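You operate a simulated robot arm through the tools that you are given. There is no shell and no other tool.

Carry out the task below with a simulated robot arm. There is one attempt and no reset: what you move stays moved.

## Task
Open all three tally bays: white stack in 1, yellow in 2, pink in 3.

The check looks at the end state, three seconds after you hand in, the way a careful person would. Anything else that was tipped, shoved, dropped, spilled or broken makes it a failure.

## Robot
A 6-joint arm with a two-finger parallel gripper, fixed in place. Base frame: the origin is at the foot of the arm, x ahead of it, y to its left, z up; the work surface is at about z = 0. Units: cm, rad, N and s.
With the tool pointing down near the work surface it reaches from about 14 to 58 cm from the base axis. Its first joint turns from -1.152 to 1.152 rad. Payload 2.1 kg.
The TCP is the grasp point between the finger pads, 3 cm short of the fingertips. In the tool frame z runs along the fingers and y along their closing line. The gripper opens to 9.4 cm. The fingers are 2.8 cm wide and 1 cm thick; the gripper's body (5 by 9.6 cm) begins 5.5 cm behind the TCP.
Orientation is that of the tool frame in the base frame, as a unit quaternion [w, x, y, z]. With the fingers straight down and closing along the base's y, the tool's x points along the base's -x, its y along +y and its z along -z.

## Interface
- The arm moves only by the tool send_rows. Its argument "moves" is one flat list of numbers, 7 for each row, row after row: the gripper command, from -1 (shut) to 1 (fully open), values between in proportion, then the shift along the tool's x, y, z in cm, then the turn, a rotation vector about the tool's x, y, z in rad. In form: [fingers, tx, ty, tz, ax, ay, az, fingers, tx, ty, tz, ax, ay, az, ...]. A call has 1 to 20 rows; each row is the pose to reach, as a shift and turn from the pose commanded when the call began, along the tool's axes at that moment. Rows are played at 5 a second. More than 5 cm and 0.15 rad between two rows, or a gripper value outside its range, and nothing of the call is played. Where a pose cannot be reached the arm comes as near as it can. A force on the tool above 50 N (or 10 N above the force at the start of the call, whichever is more), or a blocked arm, ends the call early, and 0.2 s more pass. The fingers move at their own pace (about 7.2 cm/s each) and stop on an object; they squeeze with about 23 N. The grip force told is the motor's: it shows also when the fingers shut on nothing. Time passes only in rows, and 0.2 s behind the last, so rows that repeat a pose let the fingers close. The reply holds the time, the measured pose of the TCP, the force on the tool along the base axes, the opening and the grip force, in the units named above and with some noise, with the torque about the TCP (base axes, N m) and any sound that the robot's microphone picked up.
- Cameras (640 x 400 px; columns grow to the right, rows downward): "scene" is fixed at [5.04, -36.42, 48.48]; the picture's right is [0.82, -0.57, 0.00], its down [-0.26, -0.38, -0.89] and it looks along [0.51, 0.73, -0.46] (base axes); focal length 355 px, centre (320, 200). "wrist" rides on the gripper at [7.6, 1.4, -10.2] in the tool frame; the picture's right is [-0.18, 0.98, 0.00], its down [-0.75, -0.14, -0.64] and it looks along [-0.63, -0.12, 0.77] (tool axes); focal length 243 px, centre (320, 200). There is no depth. A picture from a camera that has moved, and an enlarged one, comes with that camera's place and axes in the base frame and with its lens. The place of the scene camera against the robot may be out by one fixed shift of up to 1.2 cm in any direction.
- grab_frame(camera): a new picture of that camera. No time passes.
- inspect(camera, box): a new picture of the part [left, top, right, bottom] of that camera's present view, enlarged. No time passes.
- close_job(): hands the job in; it is judged then, once.

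Places have to be worked out from the pictures, the camera data and where the tool is seen. Open the gripper and draw the arm clear of the work before you hand the job in, unless the task says otherwise.

The tools are called after ">>>" as name(argument=value, ...) on one line, values as JSON. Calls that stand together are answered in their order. send_rows: Moves the arm, as the interface text tells. Its arguments: {"type":"object","properties":{"moves":{"type":"array","items":{"type":"number"}}},"required":["moves"]} The other tools are called the same way: grab_frame (camera) takes a picture; inspect (camera, box) takes an enlarged picture of a part of a camera's view; close_job () hands the job in.

At the start:

```text
time_s: 0.0
tool_pos: [36.99, 3.01, 29.13]
orientation: [0.001, -0.001, 1.0, 0.0]
contact_force: [-0.1, -0.2, -0.3]
moment: [-0.01, 0.0, -0.02]
finger_gap: 9.41
gripper_force: 0.0
```

scene: 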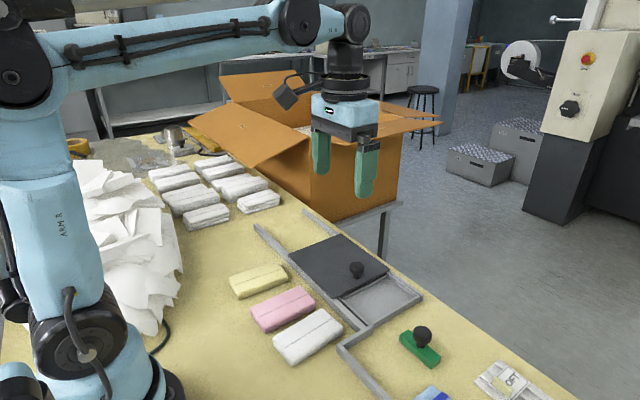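
wrist: 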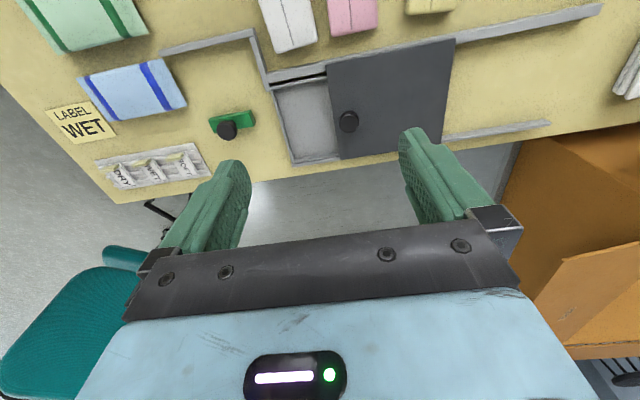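

I'll start by looking closely at the tray, the sliding lid, the stacks and the label area before moving anything.

>>> inspect(camera="scene", box=[220, 200, 460, 400])

>>> inspect(camera="scene", box=[400, 300, 600, 400])

>>> inspect(camera="wrist", box=[200, 0, 640, 200])

>>> inspect(camera="wrist", box=[0, 0, 320, 200])

```text
2.00 times, centred on (340, 300) of scene
camera zoom: at [5.04, -36.42, 48.48], right [0.82, -0.57, 0.0], down [-0.26, -0.38, -0.89], along [0.51, 0.73, -0.46], focal length 710 px, centre (280, 0)
```

zoom: 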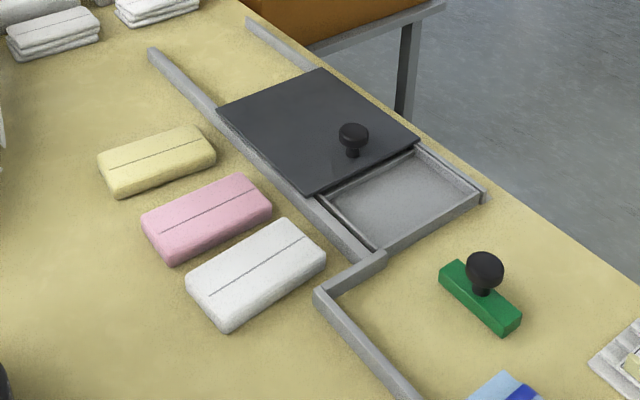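

```text
3.20 times, centred on (500, 350) of scene
camera zoom: at [5.04, -36.42, 48.48], right [0.82, -0.57, 0.0], down [-0.26, -0.38, -0.89], along [0.51, 0.73, -0.46], focal length 1135 px, centre (-256, -280)
```

zoom: 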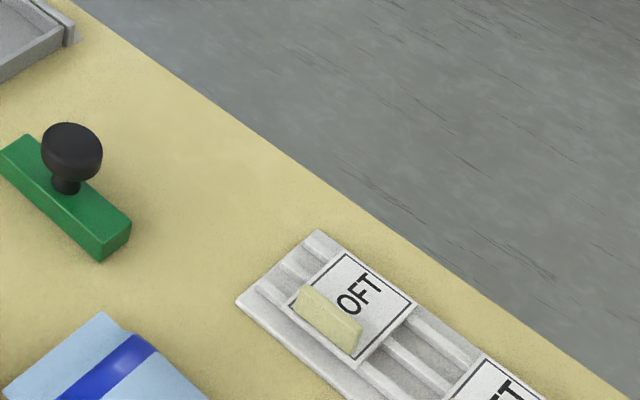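

```text
1.45 times, centred on (420, 100) of wrist
camera zoom: at [29.18, 4.41, 39.15], right [0.18, 0.98, 0.0], down [0.75, -0.14, 0.64], along [0.63, -0.12, -0.77], focal length 353 px, centre (174, 346)
```

zoom: 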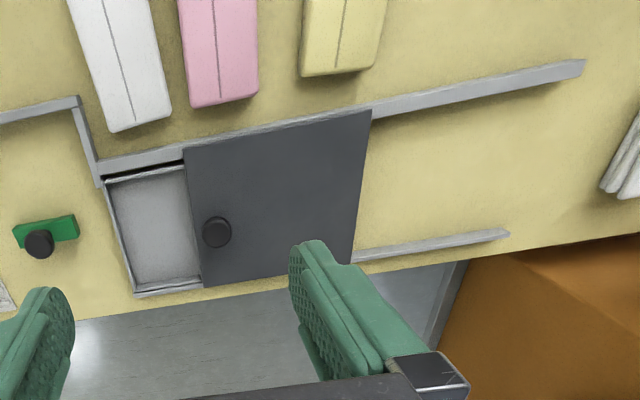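

```text
2.00 times, centred on (160, 100) of wrist
camera zoom: at [29.18, 4.41, 39.15], right [0.18, 0.98, 0.0], down [0.75, -0.14, 0.64], along [0.63, -0.12, -0.77], focal length 485 px, centre (640, 400)
```

zoom: 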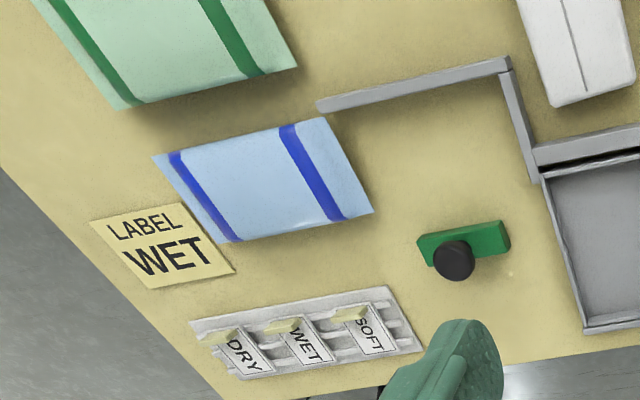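

The lid sits at about x 36–51, y 4–21 with its knob near (44, 6). The rails run on to y≈38, so it should slide toward +y. I'll draw the arm back at height so the wrist camera sees the three stacks and the lid more squarely.

>>> send_rows(moves=[1, 4, 0, 0, 0, 0, 0, 1, 8, 0, -1, 0, 0, 0, 1, 12, 0, -2, 0, 0, 0, 1, 14, 0, -3, 0, 0, 0, 1, 14, 0, -3, 0, 0, 0])

>>> grab_frame(camera="wrist")

>>> grab_frame(camera="scene")

```text
time_s: 1.2
tool_pos: [23.0, 3.28, 31.96]
orientation: [0.0, 0.0, 1.0, 0.0]
contact_force: [1.0, -0.3, -0.7]
moment: [0.02, 0.0, 0.01]
finger_gap: 9.38
gripper_force: 0.0
```

```text
taken
camera wrist: at [15.16, 4.61, 42.14], right [0.18, 0.98, 0.0], down [0.75, -0.14, 0.64], along [0.63, -0.12, -0.77], focal length 243 px, centre (320, 200)
```

wrist: 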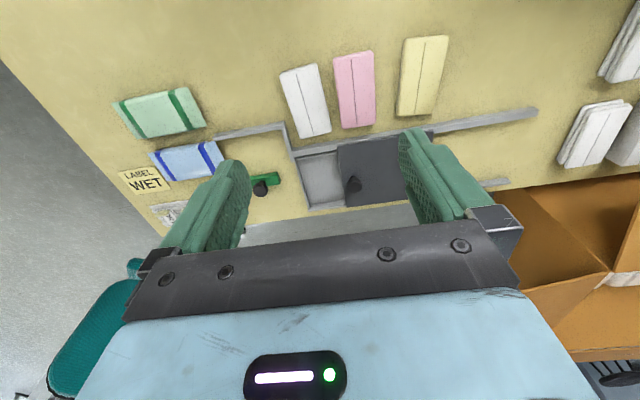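

```text
taken
```

scene: 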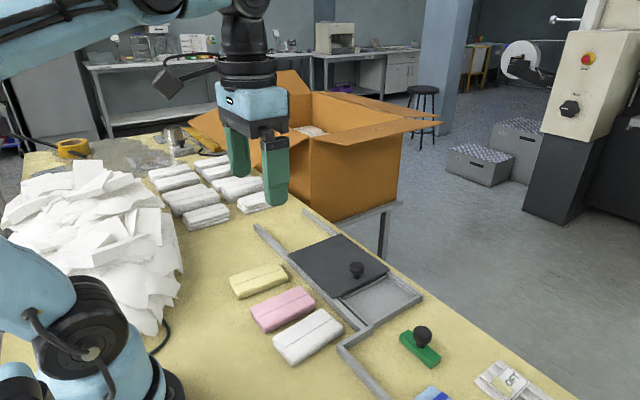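

>>> inspect(camera="wrist", box=[260, 20, 460, 145])

>>> inspect(camera="wrist", box=[270, 110, 430, 210])

>>> inspect(camera="scene", box=[300, 220, 460, 320])

>>> inspect(camera="scene", box=[210, 240, 370, 380])

```text
3.20 times, centred on (360, 82) of wrist
camera zoom: at [15.16, 4.61, 42.14], right [0.18, 0.98, 0.0], down [0.75, -0.14, 0.64], along [0.63, -0.12, -0.77], focal length 776 px, centre (192, 576)
```

zoom: 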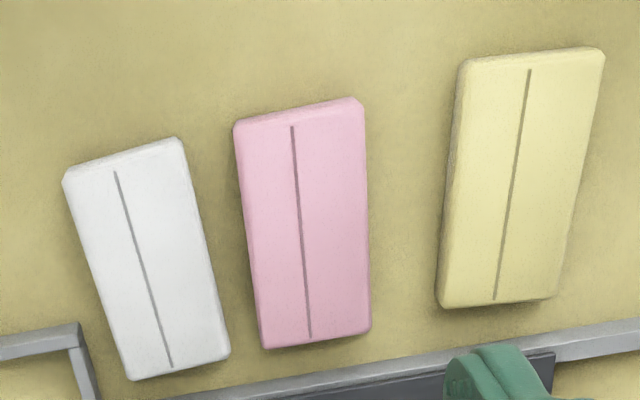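

```text
4.00 times, centred on (350, 160) of wrist
camera zoom: at [15.16, 4.61, 42.14], right [0.18, 0.98, 0.0], down [0.75, -0.14, 0.64], along [0.63, -0.12, -0.77], focal length 970 px, centre (200, 360)
```

zoom: 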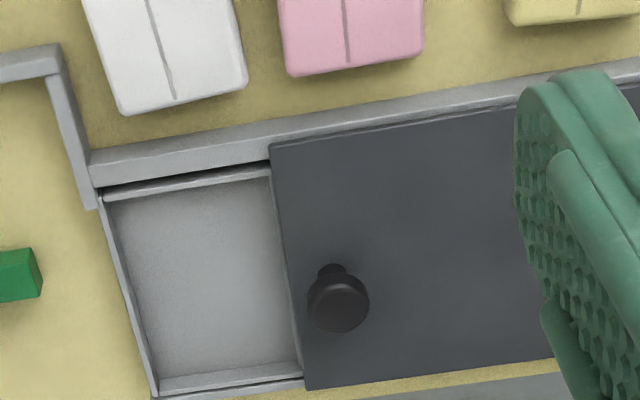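

```text
4.00 times, centred on (380, 270) of scene
camera zoom: at [5.04, -36.42, 48.48], right [0.82, -0.57, 0.0], down [-0.26, -0.38, -0.89], along [0.51, 0.73, -0.46], focal length 1419 px, centre (80, -80)
```

zoom: 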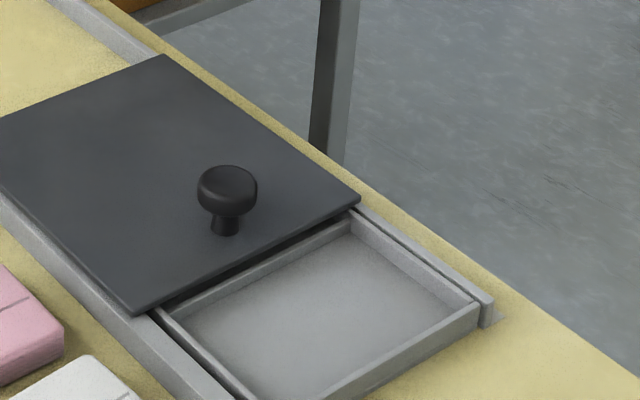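

```text
2.86 times, centred on (290, 310) of scene
camera zoom: at [5.04, -36.42, 48.48], right [0.82, -0.57, 0.0], down [-0.26, -0.38, -0.89], along [0.51, 0.73, -0.46], focal length 1014 px, centre (406, -114)
```

zoom: 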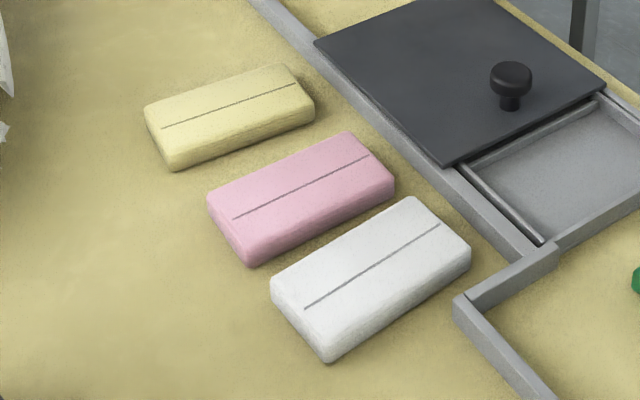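

White is around x 22–33, y -3–3, with pink and yellow further left. The bay walls show about 8 cm of pitch. Before sliding the lid to y≈38 I need to know whether the cardboard box and its flaps intrude on the arm's path, so I'm zooming in there.

>>> inspect(camera="scene", box=[140, 80, 460, 280])

>>> inspect(camera="wrist", box=[400, 50, 640, 250])

```text
2.00 times, centred on (300, 180) of scene
camera zoom: at [5.04, -36.42, 48.48], right [0.82, -0.57, 0.0], down [-0.26, -0.38, -0.89], along [0.51, 0.73, -0.46], focal length 710 px, centre (360, 240)
```

zoom: 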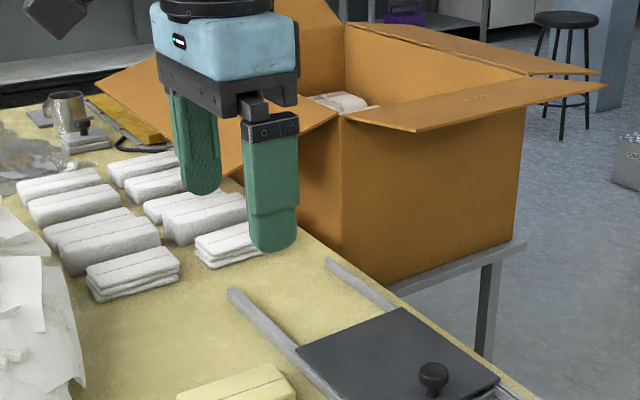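

```text
2.00 times, centred on (520, 150) of wrist
camera zoom: at [15.16, 4.61, 42.14], right [0.18, 0.98, 0.0], down [0.75, -0.14, 0.64], along [0.63, -0.12, -0.77], focal length 485 px, centre (-80, 300)
```

zoom: 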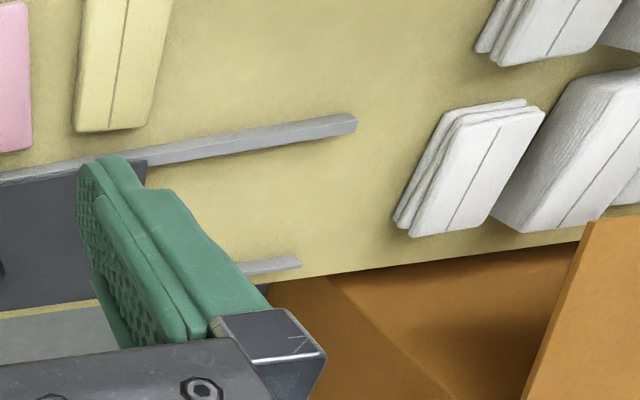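

The box corner is near (55, 39) and its flap only overhangs y > 38 at z≈15–20, so a lid slide ending with the TCP at y≈23 stays clear. Next I hover above the knob, estimated at (43.7, 5.8) with its top at z≈5.

>>> send_rows(moves=[1, -3, 0.4, 2.5, 0, 0, 0, 1, -6, 0.8, 5, 0, 0, 0, 1, -9, 1.2, 7.5, 0, 0, 0, 1, -12, 1.6, 10, 0, 0, 0, 1, -15, 2.0, 12.5, 0, 0, 0, 1, -18, 2.4, 15, 0, 0, 0, 1, -20.7, 2.5, 18, 0, 0, 0, 1, -20.7, 2.5, 19, 0, 0, 0, 1, -20.7, 2.5, 19, 0, 0, 0])

>>> grab_frame(camera="wrist")

>>> grab_frame(camera="scene")

```text
time_s: 3.2
tool_pos: [43.69, 5.34, 12.98]
orientation: [0.0, 0.0, 1.0, 0.0]
contact_force: [0.0, -0.4, -0.7]
moment: [-0.03, 0.01, 0.03]
finger_gap: 9.41
gripper_force: 0.1
```

```text
taken
camera wrist: at [35.94, 6.83, 22.96], right [0.18, 0.98, 0.0], down [0.75, -0.14, 0.64], along [0.63, -0.12, -0.77], focal length 243 px, centre (320, 200)
```

wrist: 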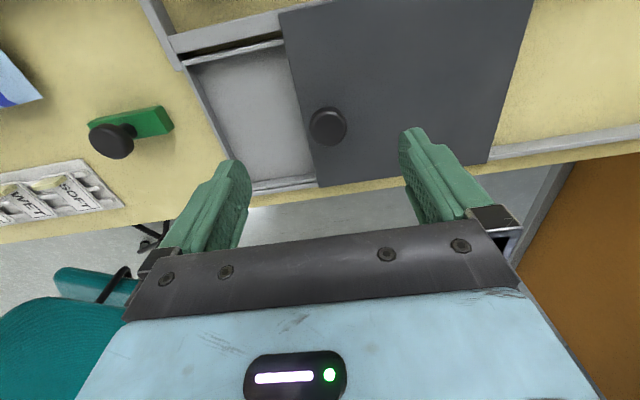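

```text
taken
```

scene: 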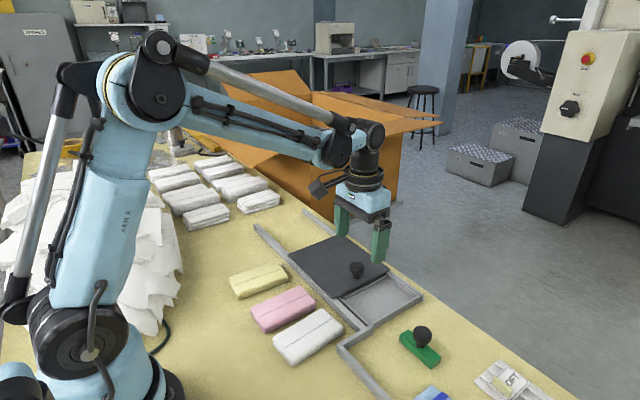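

The knob cap triangulates to about (43.6, 5.9, top z≈5). I'm zooming in on the knob, lid edge and bay walls to get their heights before descending.

>>> inspect(camera="wrist", box=[160, 0, 480, 200])

>>> inspect(camera="scene", box=[300, 200, 440, 310])

```text
2.00 times, centred on (320, 100) of wrist
camera zoom: at [35.94, 6.83, 22.96], right [0.18, 0.98, 0.0], down [0.75, -0.14, 0.64], along [0.63, -0.12, -0.77], focal length 485 px, centre (320, 400)
```

zoom: 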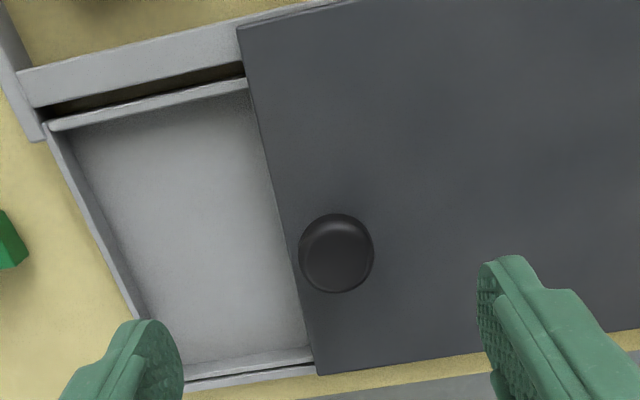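

```text
3.64 times, centred on (370, 255) of scene
camera zoom: at [5.04, -36.42, 48.48], right [0.82, -0.57, 0.0], down [-0.26, -0.38, -0.89], along [0.51, 0.73, -0.46], focal length 1290 px, centre (138, 0)
```

zoom: 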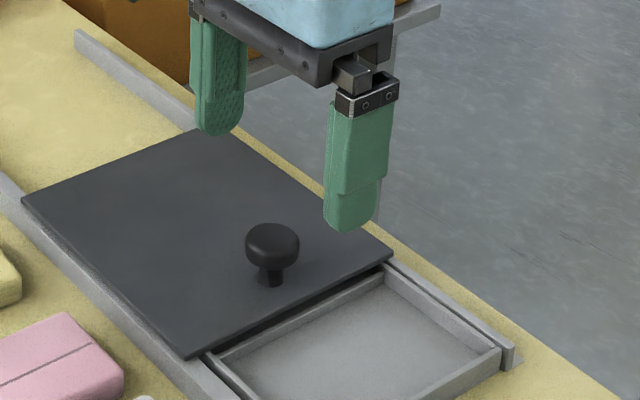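

Cap diameter is about 2.9 cm, lid top z≈1.8 and knob top z≈5. I lower to TCP z≈6 so the tips stay above the lid, then close on the cap.

>>> send_rows(moves=[0.3, 0.05, 0.45, 2.5, 0, 0, 0, 0.3, 0.05, 0.45, 5, 0, 0, 0, 0.3, 0.05, 0.45, 7, 0, 0, 0, 0.3, 0.05, 0.45, 7, 0, 0, 0])

>>> inspect(camera="scene", box=[300, 200, 440, 310])

>>> grab_frame(camera="wrist")

```text
time_s: 4.2
tool_pos: [43.85, 6.02, 5.98]
orientation: [0.001, -0.001, 1.0, 0.0]
contact_force: [-0.2, -0.1, -0.3]
moment: [-0.01, 0.03, 0.01]
finger_gap: 6.1
gripper_force: 0.1
```

```text
3.64 times, centred on (370, 255) of scene
camera zoom: at [5.04, -36.42, 48.48], right [0.82, -0.57, 0.0], down [-0.26, -0.38, -0.89], along [0.51, 0.73, -0.46], focal length 1290 px, centre (138, 0)
```

zoom: 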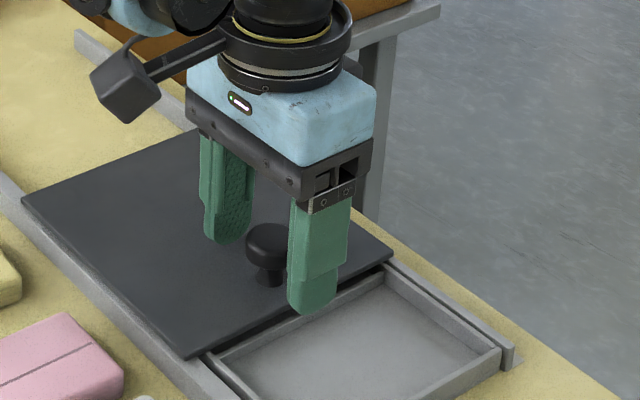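

```text
taken
camera wrist: at [35.98, 7.42, 16.11], right [0.18, 0.98, 0.0], down [0.75, -0.14, 0.64], along [0.63, -0.12, -0.77], focal length 243 px, centre (320, 200)
```

wrist: 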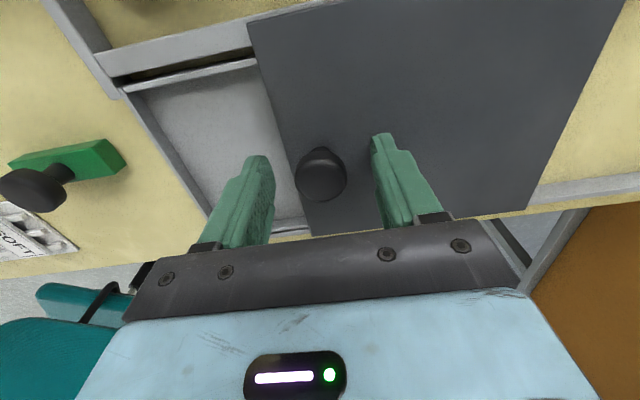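

The fingers straddle the knob at tip height z≈3 with no contact. Closing on the cap now.

>>> send_rows(moves=[-0.3, 0.2, 0, 0, 0, 0, 0, -0.5, 0.2, 0, 0, 0, 0, 0, -0.5, 0.2, 0, 0, 0, 0, 0, -0.6, 0.2, 0, 0, 0, 0, 0, -0.6, 0.2, 0, 0, 0, 0, 0])

>>> inspect(camera="scene", box=[300, 200, 440, 310])

```text
time_s: 5.4
tool_pos: [43.54, 6.05, 6.01]
orientation: [0.001, 0.0, 1.0, 0.001]
contact_force: [4.9, 3.6, -2.8]
moment: [0.04, -0.27, 0.02]
finger_gap: 2.9
gripper_force: 45.4
```

```text
3.64 times, centred on (370, 255) of scene
camera zoom: at [5.04, -36.42, 48.48], right [0.82, -0.57, 0.0], down [-0.26, -0.38, -0.89], along [0.51, 0.73, -0.46], focal length 1290 px, centre (138, 0)
```

zoom: 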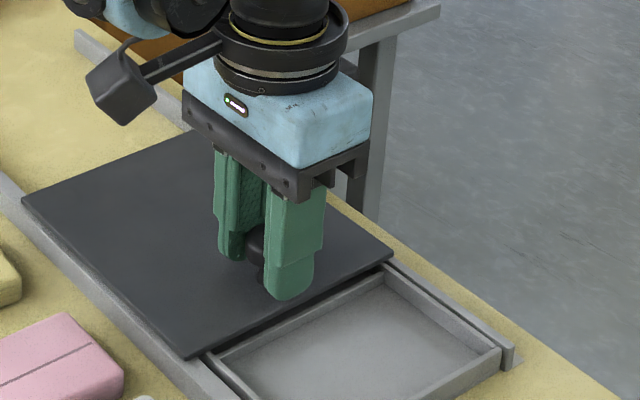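

The grip holds at 2.9 cm on the cap. I start sliding the lid gently toward +y and watch the force.

>>> send_rows(moves=[-0.6, -0.1, 0.5, 0, 0, 0, 0, -0.6, -0.1, 1.2, 0, 0, 0, 0, -0.6, -0.1, 2, 0, 0, 0, 0, -0.6, -0.1, 2.8, 0, 0, 0, 0, -0.6, -0.1, 3, 0, 0, 0, 0])

>>> inspect(camera="scene", box=[240, 190, 440, 315])

```text
time_s: 6.6
tool_pos: [43.46, 8.93, 6.02]
orientation: [0.0, 0.0, 1.0, 0.0]
contact_force: [3.1, -0.7, -30.4]
moment: [-0.01, -0.63, -0.09]
finger_gap: 2.89
gripper_force: 45.2
```

```text
3.20 times, centred on (340, 252) of scene
camera zoom: at [5.05, -36.42, 48.48], right [0.82, -0.57, 0.0], down [-0.26, -0.38, -0.89], along [0.51, 0.73, -0.46], focal length 1135 px, centre (256, 32)
```

zoom: 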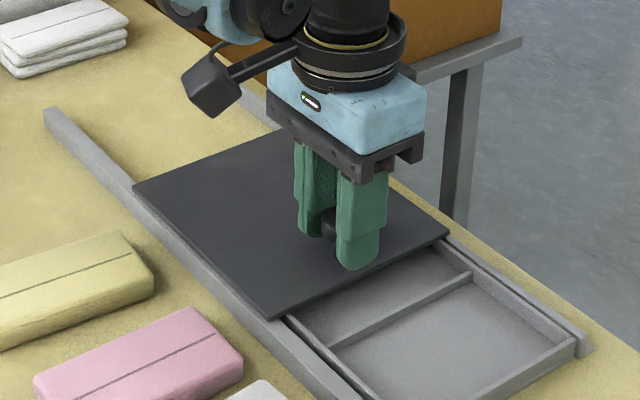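

The lid moves freely sideways and shows a divider underneath. However, a 30 N downward load on the tool has built up, so I lower a millimetre to relieve it before going on.

>>> send_rows(moves=[-0.6, 0, 0, 0.1, 0, 0, 0, -0.6, 0, 0, 0.1, 0, 0, 0])

>>> inspect(camera="scene", box=[300, 230, 400, 300])

```text
time_s: 7.2
tool_pos: [43.4, 8.82, 5.97]
orientation: [0.0, 0.0, 1.0, 0.0]
contact_force: [-0.3, 1.3, 37.7]
moment: [0.04, -0.13, 0.03]
finger_gap: 2.9
gripper_force: 44.8
```

```text
5.71 times, centred on (350, 265) of scene
camera zoom: at [5.02, -36.42, 48.48], right [0.82, -0.57, 0.0], down [-0.26, -0.38, -0.89], along [0.51, 0.73, -0.46], focal length 2027 px, centre (149, -171)
```

zoom: 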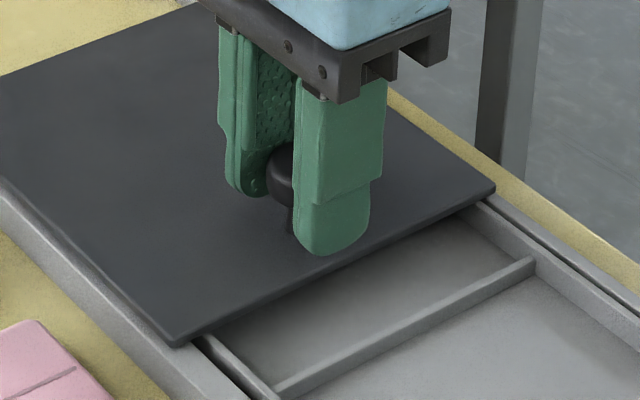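

Stiffness is high: the lid is held vertically in its guides, so 1 mm swings the force to +38 N. I'll go back up half a millimetre and loosen the fingers to a slack straddle. From there I only push the knob sideways with the rear finger.

>>> send_rows(moves=[-0.6, 0, 0, -0.05, 0, 0, 0, -0.26, 0, 0, -0.05, 0, 0, 0, -0.26, 0, 0, -0.05, 0, 0, 0, -0.26, 0, 0.6, -0.05, 0, 0, 0, -0.26, 0, 1.3, -0.05, 0, 0, 0, -0.26, 0, 2.0, -0.05, 0, 0, 0, -0.26, 0, 2.7, -0.05, 0, 0, 0, -0.26, 0, 3.4, -0.05, 0, 0, 0, -0.26, 0, 4.1, -0.05, 0, 0, 0, -0.26, 0, 4.1, -0.05, 0, 0, 0])

>>> inspect(camera="scene", box=[240, 190, 440, 315])

```text
time_s: 9.4
tool_pos: [43.45, 13.03, 6.07]
orientation: [0.0, 0.0, 1.0, 0.0]
contact_force: [0.4, -0.3, 0.7]
moment: [0.01, 0.0, -0.05]
finger_gap: 3.48
gripper_force: 0.2
```

```text
3.20 times, centred on (340, 252) of scene
camera zoom: at [5.04, -36.42, 48.48], right [0.82, -0.57, 0.0], down [-0.26, -0.38, -0.89], along [0.51, 0.73, -0.46], focal length 1135 px, centre (256, 32)
```

zoom: 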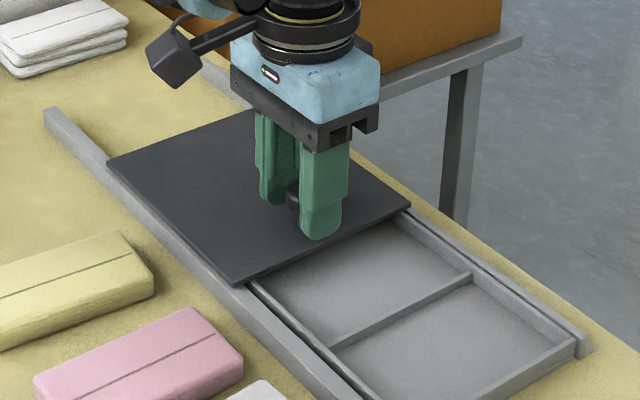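

The slack push works cleanly: the force is near zero and the second bay is opening. I continue another 8 cm.

>>> send_rows(moves=[-0.26, 0, 0.7, 0, 0, 0, 0, -0.26, 0, 1.4, 0, 0, 0, 0, -0.26, 0, 2.1, 0, 0, 0, 0, -0.26, 0, 2.8, 0, 0, 0, 0, -0.26, 0, 3.5, 0, 0, 0, 0, -0.26, 0, 4.2, 0, 0, 0, 0, -0.26, 0, 4.9, 0, 0, 0, 0, -0.26, 0, 5.6, 0, 0, 0, 0, -0.26, 0, 6.3, 0, 0, 0, 0, -0.26, 0, 7.0, 0, 0, 0, 0, -0.26, 0, 7.7, 0, 0, 0, 0, -0.26, 0, 8.2, 0, 0, 0, 0, -0.26, 0, 8.2, 0, 0, 0, 0])

>>> inspect(camera="scene", box=[220, 170, 440, 315])

>>> grab_frame(camera="wrist")

```text
time_s: 12.2
tool_pos: [43.51, 21.3, 6.0]
orientation: [0.0, 0.0, 1.0, 0.0]
contact_force: [-1.4, -0.5, 0.6]
moment: [0.0, 0.02, -0.04]
finger_gap: 3.52
gripper_force: 0.2
```

```text
2.76 times, centred on (330, 242) of scene
camera zoom: at [5.04, -36.42, 48.48], right [0.82, -0.57, 0.0], down [-0.26, -0.38, -0.89], along [0.51, 0.73, -0.46], focal length 979 px, centre (292, 83)
```

zoom: 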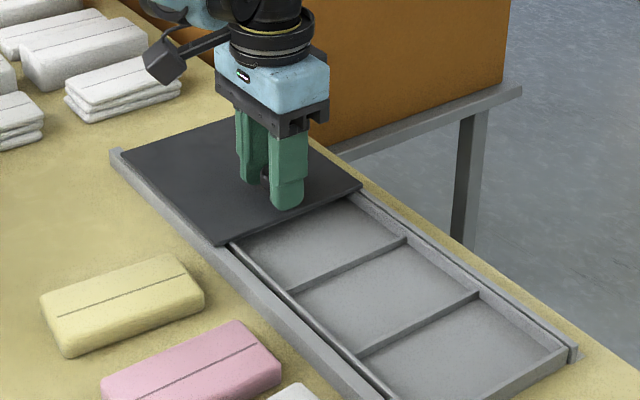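

```text
taken
camera wrist: at [35.76, 22.71, 16.13], right [0.18, 0.98, 0.0], down [0.75, -0.14, 0.64], along [0.63, -0.12, -0.77], focal length 243 px, centre (320, 200)
```

wrist: 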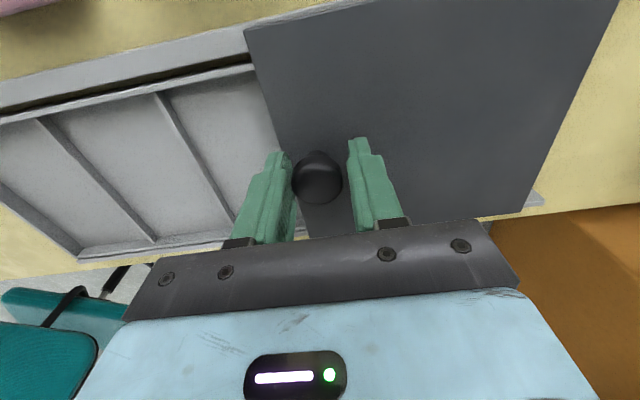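

Three bays are showing and the last is still slightly covered. I push on in small steps until the third bay is fully clear or a stop is felt.

>>> send_rows(moves=[-0.26, 0, 0.4, 0, 0, 0, 0, -0.26, 0, 0.8, 0, 0, 0, 0, -0.26, 0, 1.2, 0, 0, 0, 0, -0.26, 0, 1.2, 0, 0, 0, 0])

>>> inspect(camera="scene", box=[240, 190, 400, 290])

>>> inspect(camera="wrist", box=[0, 20, 320, 220])

```text
time_s: 13.2
tool_pos: [43.53, 22.52, 6.01]
orientation: [0.0, 0.001, 1.0, 0.0]
contact_force: [-1.1, -0.2, -0.4]
moment: [-0.01, -0.02, -0.02]
finger_gap: 3.48
gripper_force: 0.1
```

```text
4.00 times, centred on (320, 240) of scene
camera zoom: at [5.04, -36.42, 48.48], right [0.82, -0.57, 0.0], down [-0.26, -0.38, -0.89], along [0.51, 0.73, -0.46], focal length 1419 px, centre (320, 40)
```

zoom: 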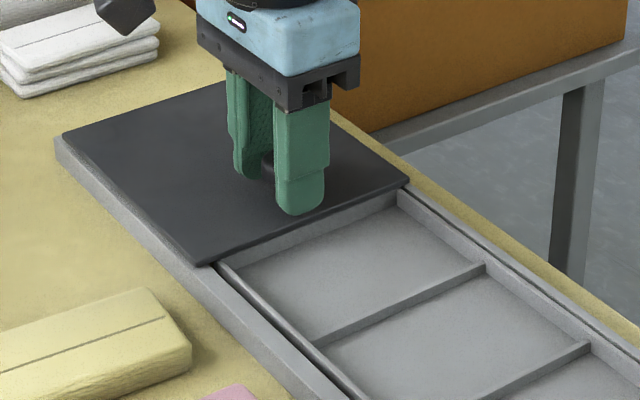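

```text
2.00 times, centred on (160, 120) of wrist
camera zoom: at [35.78, 23.96, 16.11], right [0.18, 0.98, 0.0], down [0.75, -0.14, 0.64], along [0.63, -0.12, -0.77], focal length 485 px, centre (640, 360)
```

zoom: 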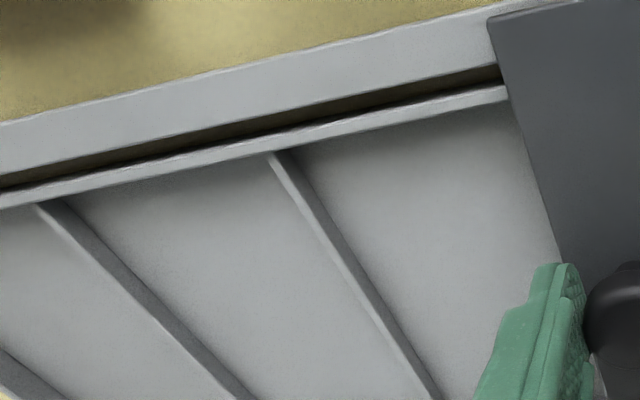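

The third bay's end wall is now visible right at the lid edge and no stop has been felt. I push about 0.5 cm more in fine steps to have it fully clear.

>>> send_rows(moves=[-0.26, 0, 0.2, 0, 0, 0, 0, -0.26, 0, 0.4, 0, 0, 0, 0, -0.26, 0, 0.5, 0, 0, 0, 0, -0.26, 0, 0.5, 0, 0, 0, 0])

>>> inspect(camera="scene", box=[240, 190, 400, 290])

```text
time_s: 14.2
tool_pos: [43.59, 23.0, 5.98]
orientation: [-0.001, 0.0, 1.0, 0.0]
contact_force: [0.1, 0.5, 0.9]
moment: [0.02, 0.02, 0.0]
finger_gap: 3.51
gripper_force: 0.1
```

```text
4.00 times, centred on (320, 240) of scene
camera zoom: at [5.04, -36.42, 48.48], right [0.82, -0.57, 0.0], down [-0.26, -0.38, -0.89], along [0.51, 0.73, -0.46], focal length 1419 px, centre (320, 40)
```

zoom: 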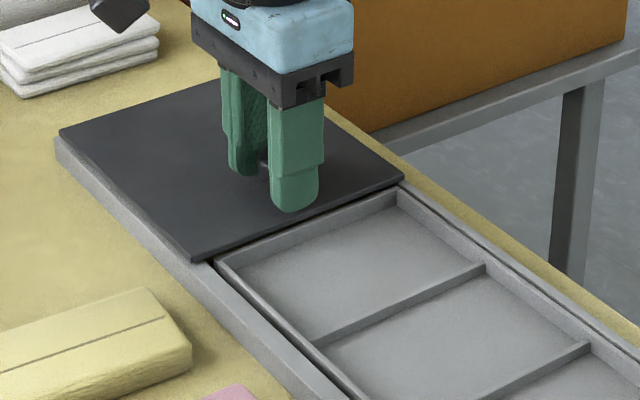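

All three bays are fully exposed and the lid is flush with the rail ends. I widen the fingers, lift straight off the knob, and move back for an overhead look at the bays, looking for markings.

>>> send_rows(moves=[0.1, 0, -0.2, 0, 0, 0, 0, 0.1, 0, -0.2, 0, 0, 0, 0, 0.1, 0, -0.2, -3, 0, 0, 0, 0.1, 0, -0.2, -7, 0, 0, 0, 0.1, 2, -2.2, -10, 0, 0, 0, 0.1, 5, -5, -12, 0, 0, 0, 0.1, 8, -8, -14, 0, 0, 0, 0.1, 11, -11, -16, 0, 0, 0, 0.1, 14, -14, -18, 0, 0, 0, 0.1, 14, -14, -18, 0, 0, 0])

>>> grab_frame(camera="wrist")

>>> grab_frame(camera="scene")

```text
time_s: 16.4
tool_pos: [29.64, 8.87, 24.13]
orientation: [0.0, 0.0, 1.0, 0.0]
contact_force: [0.2, -0.9, 0.5]
moment: [0.03, 0.04, 0.02]
finger_gap: 5.16
gripper_force: 0.0
```

```text
taken
camera wrist: at [21.82, 10.25, 34.13], right [0.18, 0.98, 0.0], down [0.75, -0.14, 0.64], along [0.63, -0.12, -0.77], focal length 243 px, centre (320, 200)
```

wrist: 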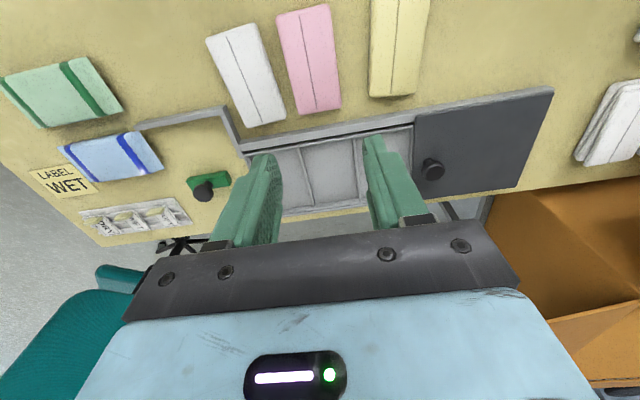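

```text
taken
```

scene: 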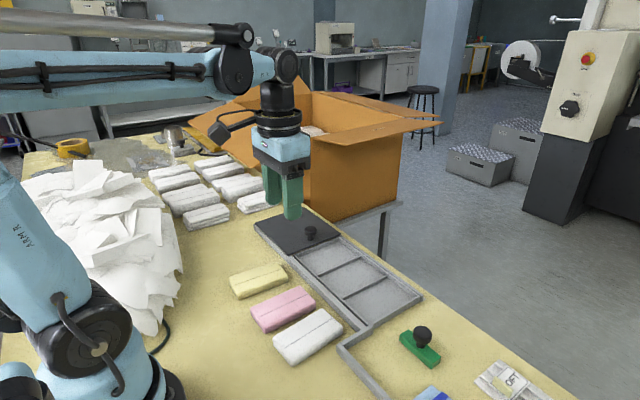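

>>> inspect(camera="scene", box=[280, 220, 440, 340])

>>> inspect(camera="scene", box=[220, 240, 360, 375])

>>> inspect(camera="wrist", box=[220, 100, 440, 230])

>>> inspect(camera="wrist", box=[190, 0, 440, 150])

```text
3.33 times, centred on (360, 280) of scene
camera zoom: at [5.04, -36.42, 48.48], right [0.82, -0.57, 0.0], down [-0.26, -0.38, -0.89], along [0.51, 0.73, -0.46], focal length 1183 px, centre (187, -67)
```

zoom: 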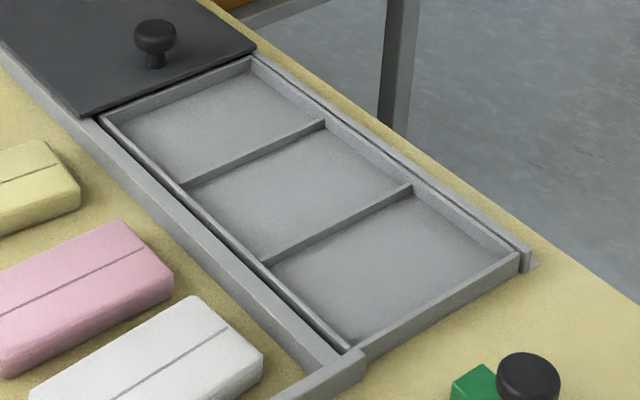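

```text
2.96 times, centred on (290, 308) of scene
camera zoom: at [5.04, -36.42, 48.48], right [0.82, -0.57, 0.0], down [-0.26, -0.38, -0.89], along [0.51, 0.73, -0.46], focal length 1051 px, centre (409, -118)
```

zoom: 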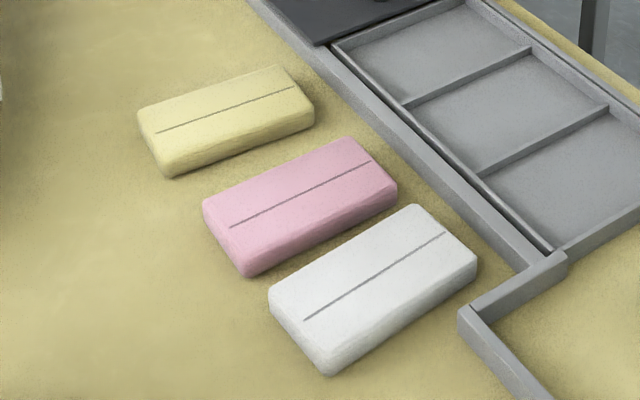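

```text
2.91 times, centred on (330, 165) of wrist
camera zoom: at [21.82, 10.25, 34.13], right [0.18, 0.98, 0.0], down [0.75, -0.14, 0.64], along [0.63, -0.12, -0.77], focal length 706 px, centre (291, 302)
```

zoom: 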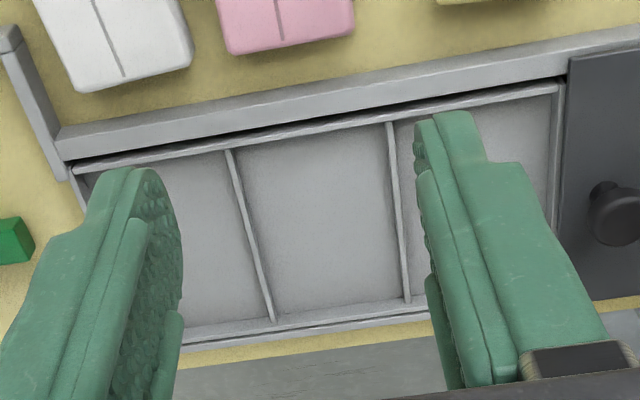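

```text
2.56 times, centred on (315, 75) of wrist
camera zoom: at [21.82, 10.25, 34.13], right [0.18, 0.98, 0.0], down [0.75, -0.14, 0.64], along [0.63, -0.12, -0.77], focal length 621 px, centre (333, 520)
```

zoom: 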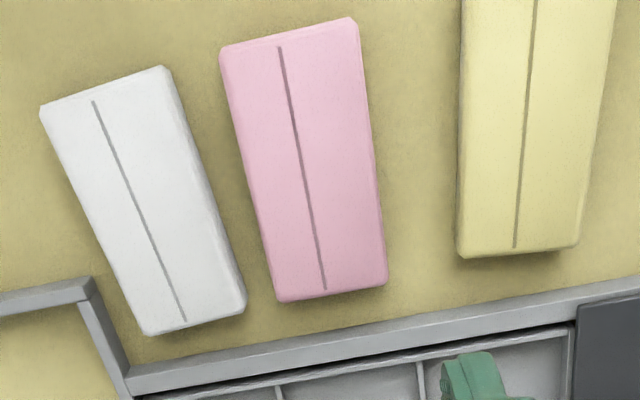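

I see no numerals yet, so I'm zooming hard on the tray walls, dividers and rails for any bay marks before deciding which end is bay 1.

>>> inspect(camera="scene", box=[340, 270, 440, 335])

>>> inspect(camera="scene", box=[295, 230, 395, 295])

>>> inspect(camera="scene", box=[240, 205, 340, 270])

>>> inspect(camera="scene", box=[320, 310, 480, 400])

>>> inspect(camera="wrist", box=[0, 40, 220, 250])

>>> inspect(camera="wrist", box=[360, 70, 600, 210])

```text
6.15 times, centred on (390, 302) of scene
camera zoom: at [5.04, -36.42, 48.48], right [0.82, -0.57, 0.0], down [-0.26, -0.38, -0.89], along [0.51, 0.73, -0.46], focal length 2183 px, centre (-111, -431)
```

zoom: 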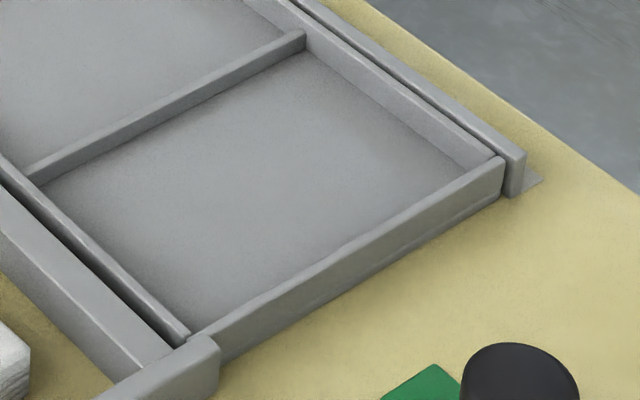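

```text
6.15 times, centred on (345, 262) of scene
camera zoom: at [5.04, -36.42, 48.48], right [0.82, -0.57, 0.0], down [-0.26, -0.38, -0.89], along [0.51, 0.73, -0.46], focal length 2183 px, centre (166, -185)
```

zoom: 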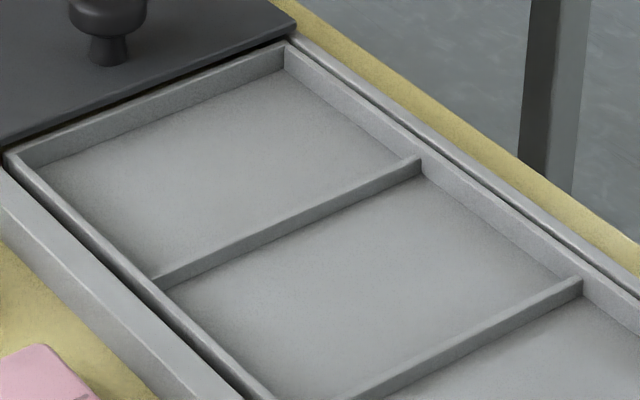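

```text
6.15 times, centred on (290, 238) of scene
camera zoom: at [5.04, -36.42, 48.48], right [0.82, -0.57, 0.0], down [-0.26, -0.38, -0.89], along [0.51, 0.73, -0.46], focal length 2183 px, centre (505, -31)
```

zoom: 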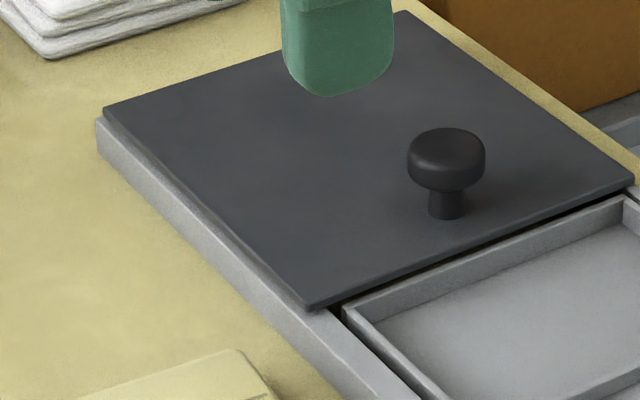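

```text
4.00 times, centred on (400, 355) of scene
camera zoom: at [5.04, -36.42, 48.48], right [0.82, -0.57, 0.0], down [-0.26, -0.38, -0.89], along [0.51, 0.73, -0.46], focal length 1419 px, centre (0, -420)
```

zoom: 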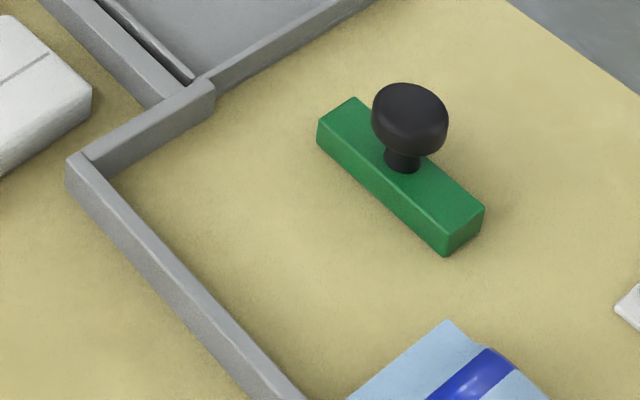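

```text
1.90 times, centred on (110, 145) of wrist
camera zoom: at [21.82, 10.25, 34.13], right [0.18, 0.98, 0.0], down [0.75, -0.14, 0.64], along [0.63, -0.12, -0.77], focal length 462 px, centre (720, 305)
```

zoom: 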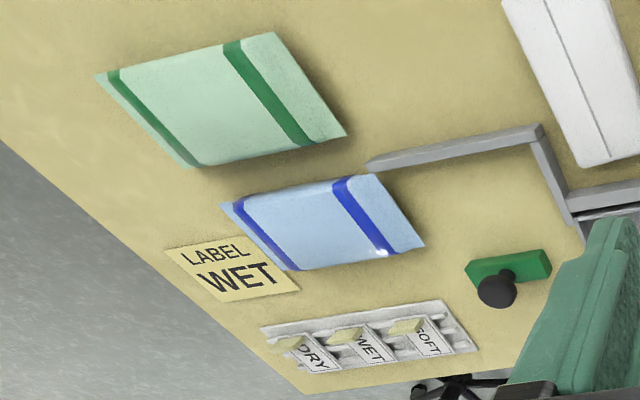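

```text
2.67 times, centred on (480, 140) of wrist
camera zoom: at [21.82, 10.25, 34.13], right [0.18, 0.98, 0.0], down [0.75, -0.14, 0.64], along [0.63, -0.12, -0.77], focal length 647 px, centre (-107, 360)
```

zoom: 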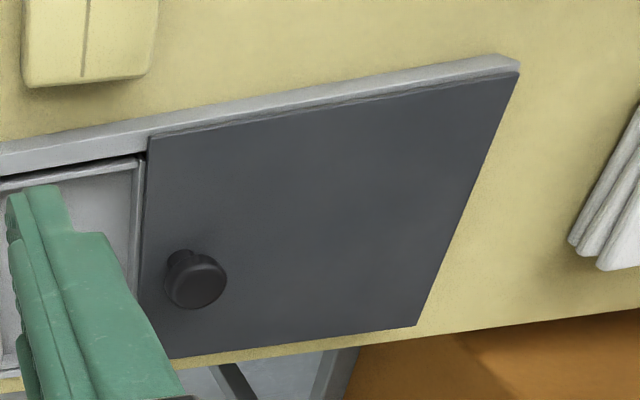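

There are no numerals anywhere. The printed labels are made to be read from the far side of the table, left to right along +y. The bay exposed first is also at the -y end, so I take bay 1 = -y end (y≈-0.4), bay 2 = middle (y≈8), bay 3 = +y end (y≈16).

Yellow, centred near (27.5, 17.8) and turned about -0.07 rad, has the most room, so I start there and hover over it.

>>> send_rows(moves=[0.7, 0.6, 2.3, 2.5, 0, 0, 0, 0.7, 1.1, 4.5, 5, 0, 0, 0, 0.7, 1.6, 6.8, 7.6, 0, 0, 0.04, 0.7, 2.1, 8.9, 10.1, 0, 0, 0.074, 0.7, 2.1, 8.9, 10.1, 0, 0, 0.074])

>>> grab_frame(camera="wrist")

>>> inspect(camera="scene", box=[200, 220, 360, 330])

```text
time_s: 17.6
tool_pos: [27.7, 17.95, 13.75]
orientation: [0.0, 0.037, 0.999, 0.0]
contact_force: [-0.2, -0.5, 0.4]
moment: [0.02, 0.0, 0.0]
finger_gap: 8.01
gripper_force: 0.1
```

```text
taken
camera wrist: at [19.95, 19.97, 23.82], right [0.26, 0.97, 0.0], down [0.74, -0.2, 0.64], along [0.62, -0.16, -0.77], focal length 243 px, centre (320, 200)
```

wrist: 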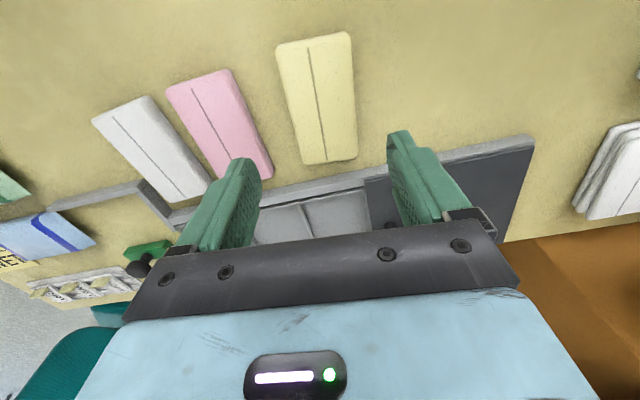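

```text
3.64 times, centred on (280, 275) of scene
camera zoom: at [5.04, -36.42, 48.48], right [0.82, -0.57, 0.0], down [-0.26, -0.38, -0.89], along [0.51, 0.73, -0.46], focal length 1290 px, centre (466, -73)
```

zoom: 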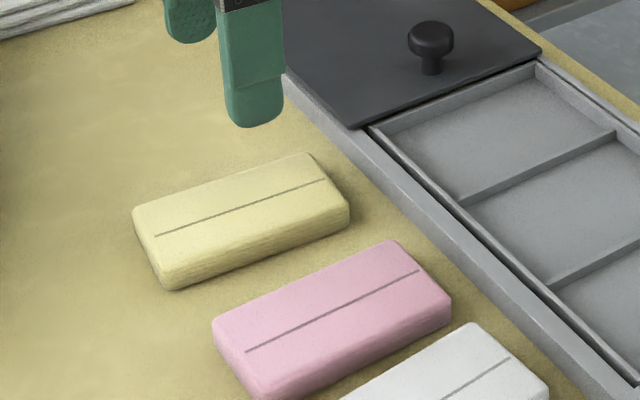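

Yellow is roughly beneath the gripper. I zoom in to refine its centre, angle and height before descending.

>>> inspect(camera="wrist", box=[240, 20, 400, 170])

>>> inspect(camera="scene", box=[225, 245, 305, 305])

```text
2.67 times, centred on (320, 95) of wrist
camera zoom: at [19.95, 19.97, 23.82], right [0.26, 0.97, 0.0], down [0.74, -0.2, 0.64], along [0.62, -0.16, -0.77], focal length 647 px, centre (320, 480)
```

zoom: 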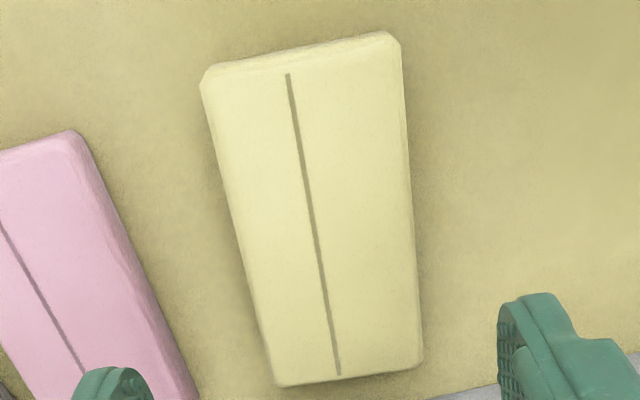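

```text
6.67 times, centred on (265, 275) of scene
camera zoom: at [5.04, -36.42, 48.48], right [0.82, -0.57, 0.0], down [-0.26, -0.38, -0.89], along [0.51, 0.73, -0.46], focal length 2365 px, centre (687, -300)
```

zoom: 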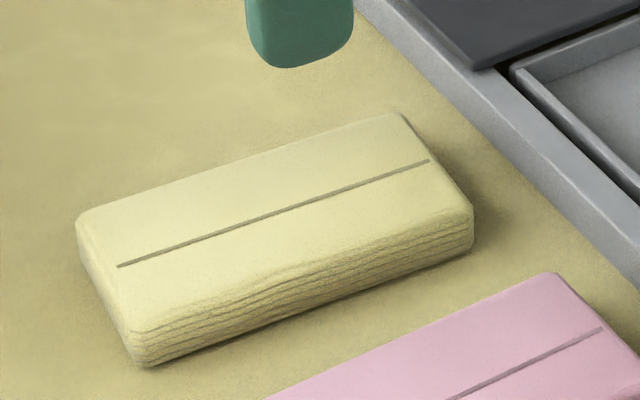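

Yellow is about 10.6 × 5.8 × 1.5 cm, centred near (27.7, 18.1) and turned about -0.085 rad. The bay is only about 7.9 cm wide inside, so the fingers must not go down between its walls. I'll therefore grip just the upper half (tips z≈0.75), and first I descend partway and check.

>>> send_rows(moves=[0.7, 0, 0.15, 3, 0, 0, 0.012, 0.7, 0, 0.15, 6, 0, 0, 0.012, 0.7, 0, 0.15, 8, 0, 0, 0.012, 0.7, 0, 0.15, 8, 0, 0, 0.012])

>>> grab_frame(camera="wrist")

>>> inspect(camera="scene", box=[200, 220, 360, 320])

```text
time_s: 18.6
tool_pos: [27.42, 17.97, 5.91]
orientation: [0.001, 0.043, 0.999, -0.001]
contact_force: [0.1, -0.4, -0.4]
moment: [0.01, -0.01, 0.0]
finger_gap: 7.96
gripper_force: 0.0
```

```text
taken
camera wrist: at [19.85, 20.11, 15.97], right [0.27, 0.96, 0.0], down [0.74, -0.21, 0.64], along [0.62, -0.17, -0.77], focal length 243 px, centre (320, 200)
```

wrist: 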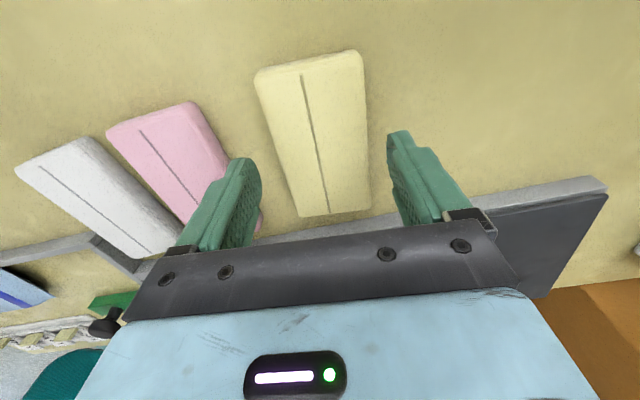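

```text
4.00 times, centred on (280, 270) of scene
camera zoom: at [5.04, -36.42, 48.48], right [0.82, -0.57, 0.0], down [-0.26, -0.38, -0.89], along [0.51, 0.73, -0.46], focal length 1419 px, centre (480, -80)
```

zoom: 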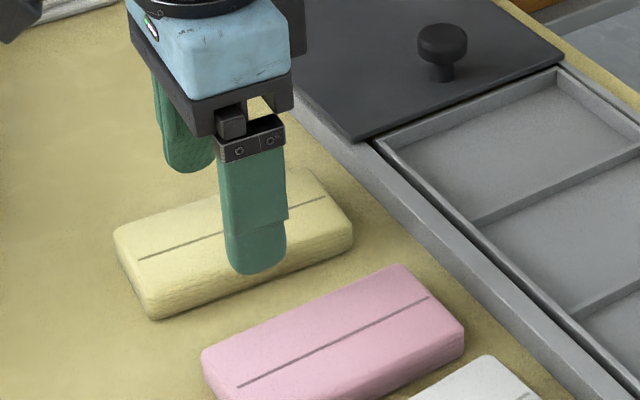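

The fingers straddle yellow evenly. I lower to tips z≈0.75 and close on it.

>>> send_rows(moves=[0.7, -0.1, 0.15, 1.2, 0, 0, 0, 0.7, -0.1, 0.15, 2.2, 0, 0, 0, 0.7, -0.1, 0.15, 2.2, 0, 0, 0, 0.3, -0.1, 0.15, 2.2, 0, 0, 0, 0.1, -0.1, 0.15, 2.2, 0, 0, 0, 0.1, -0.1, 0.15, 2.2, 0, 0, 0, 0.1, -0.1, 0.15, 2.2, 0, 0, 0])

>>> inspect(camera="scene", box=[200, 220, 360, 320])

```text
time_s: 20.2
tool_pos: [27.54, 18.26, 3.7]
orientation: [0.001, 0.043, 0.999, 0.001]
contact_force: [-0.1, -0.4, -0.2]
moment: [-0.01, 0.03, 0.02]
finger_gap: 5.84
gripper_force: 22.9
```

```text
4.00 times, centred on (280, 270) of scene
camera zoom: at [5.04, -36.42, 48.48], right [0.82, -0.57, 0.0], down [-0.26, -0.38, -0.89], along [0.51, 0.73, -0.46], focal length 1419 px, centre (480, -80)
```

zoom: 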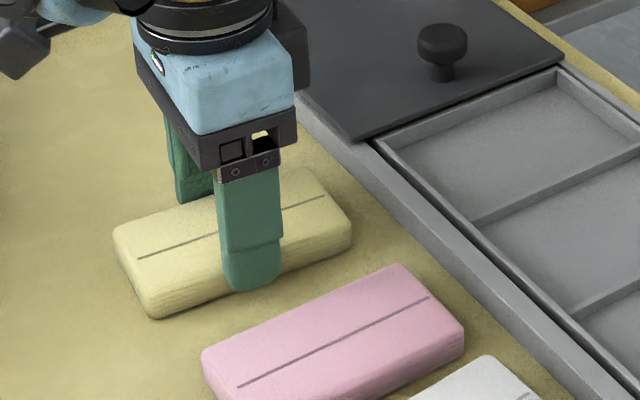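

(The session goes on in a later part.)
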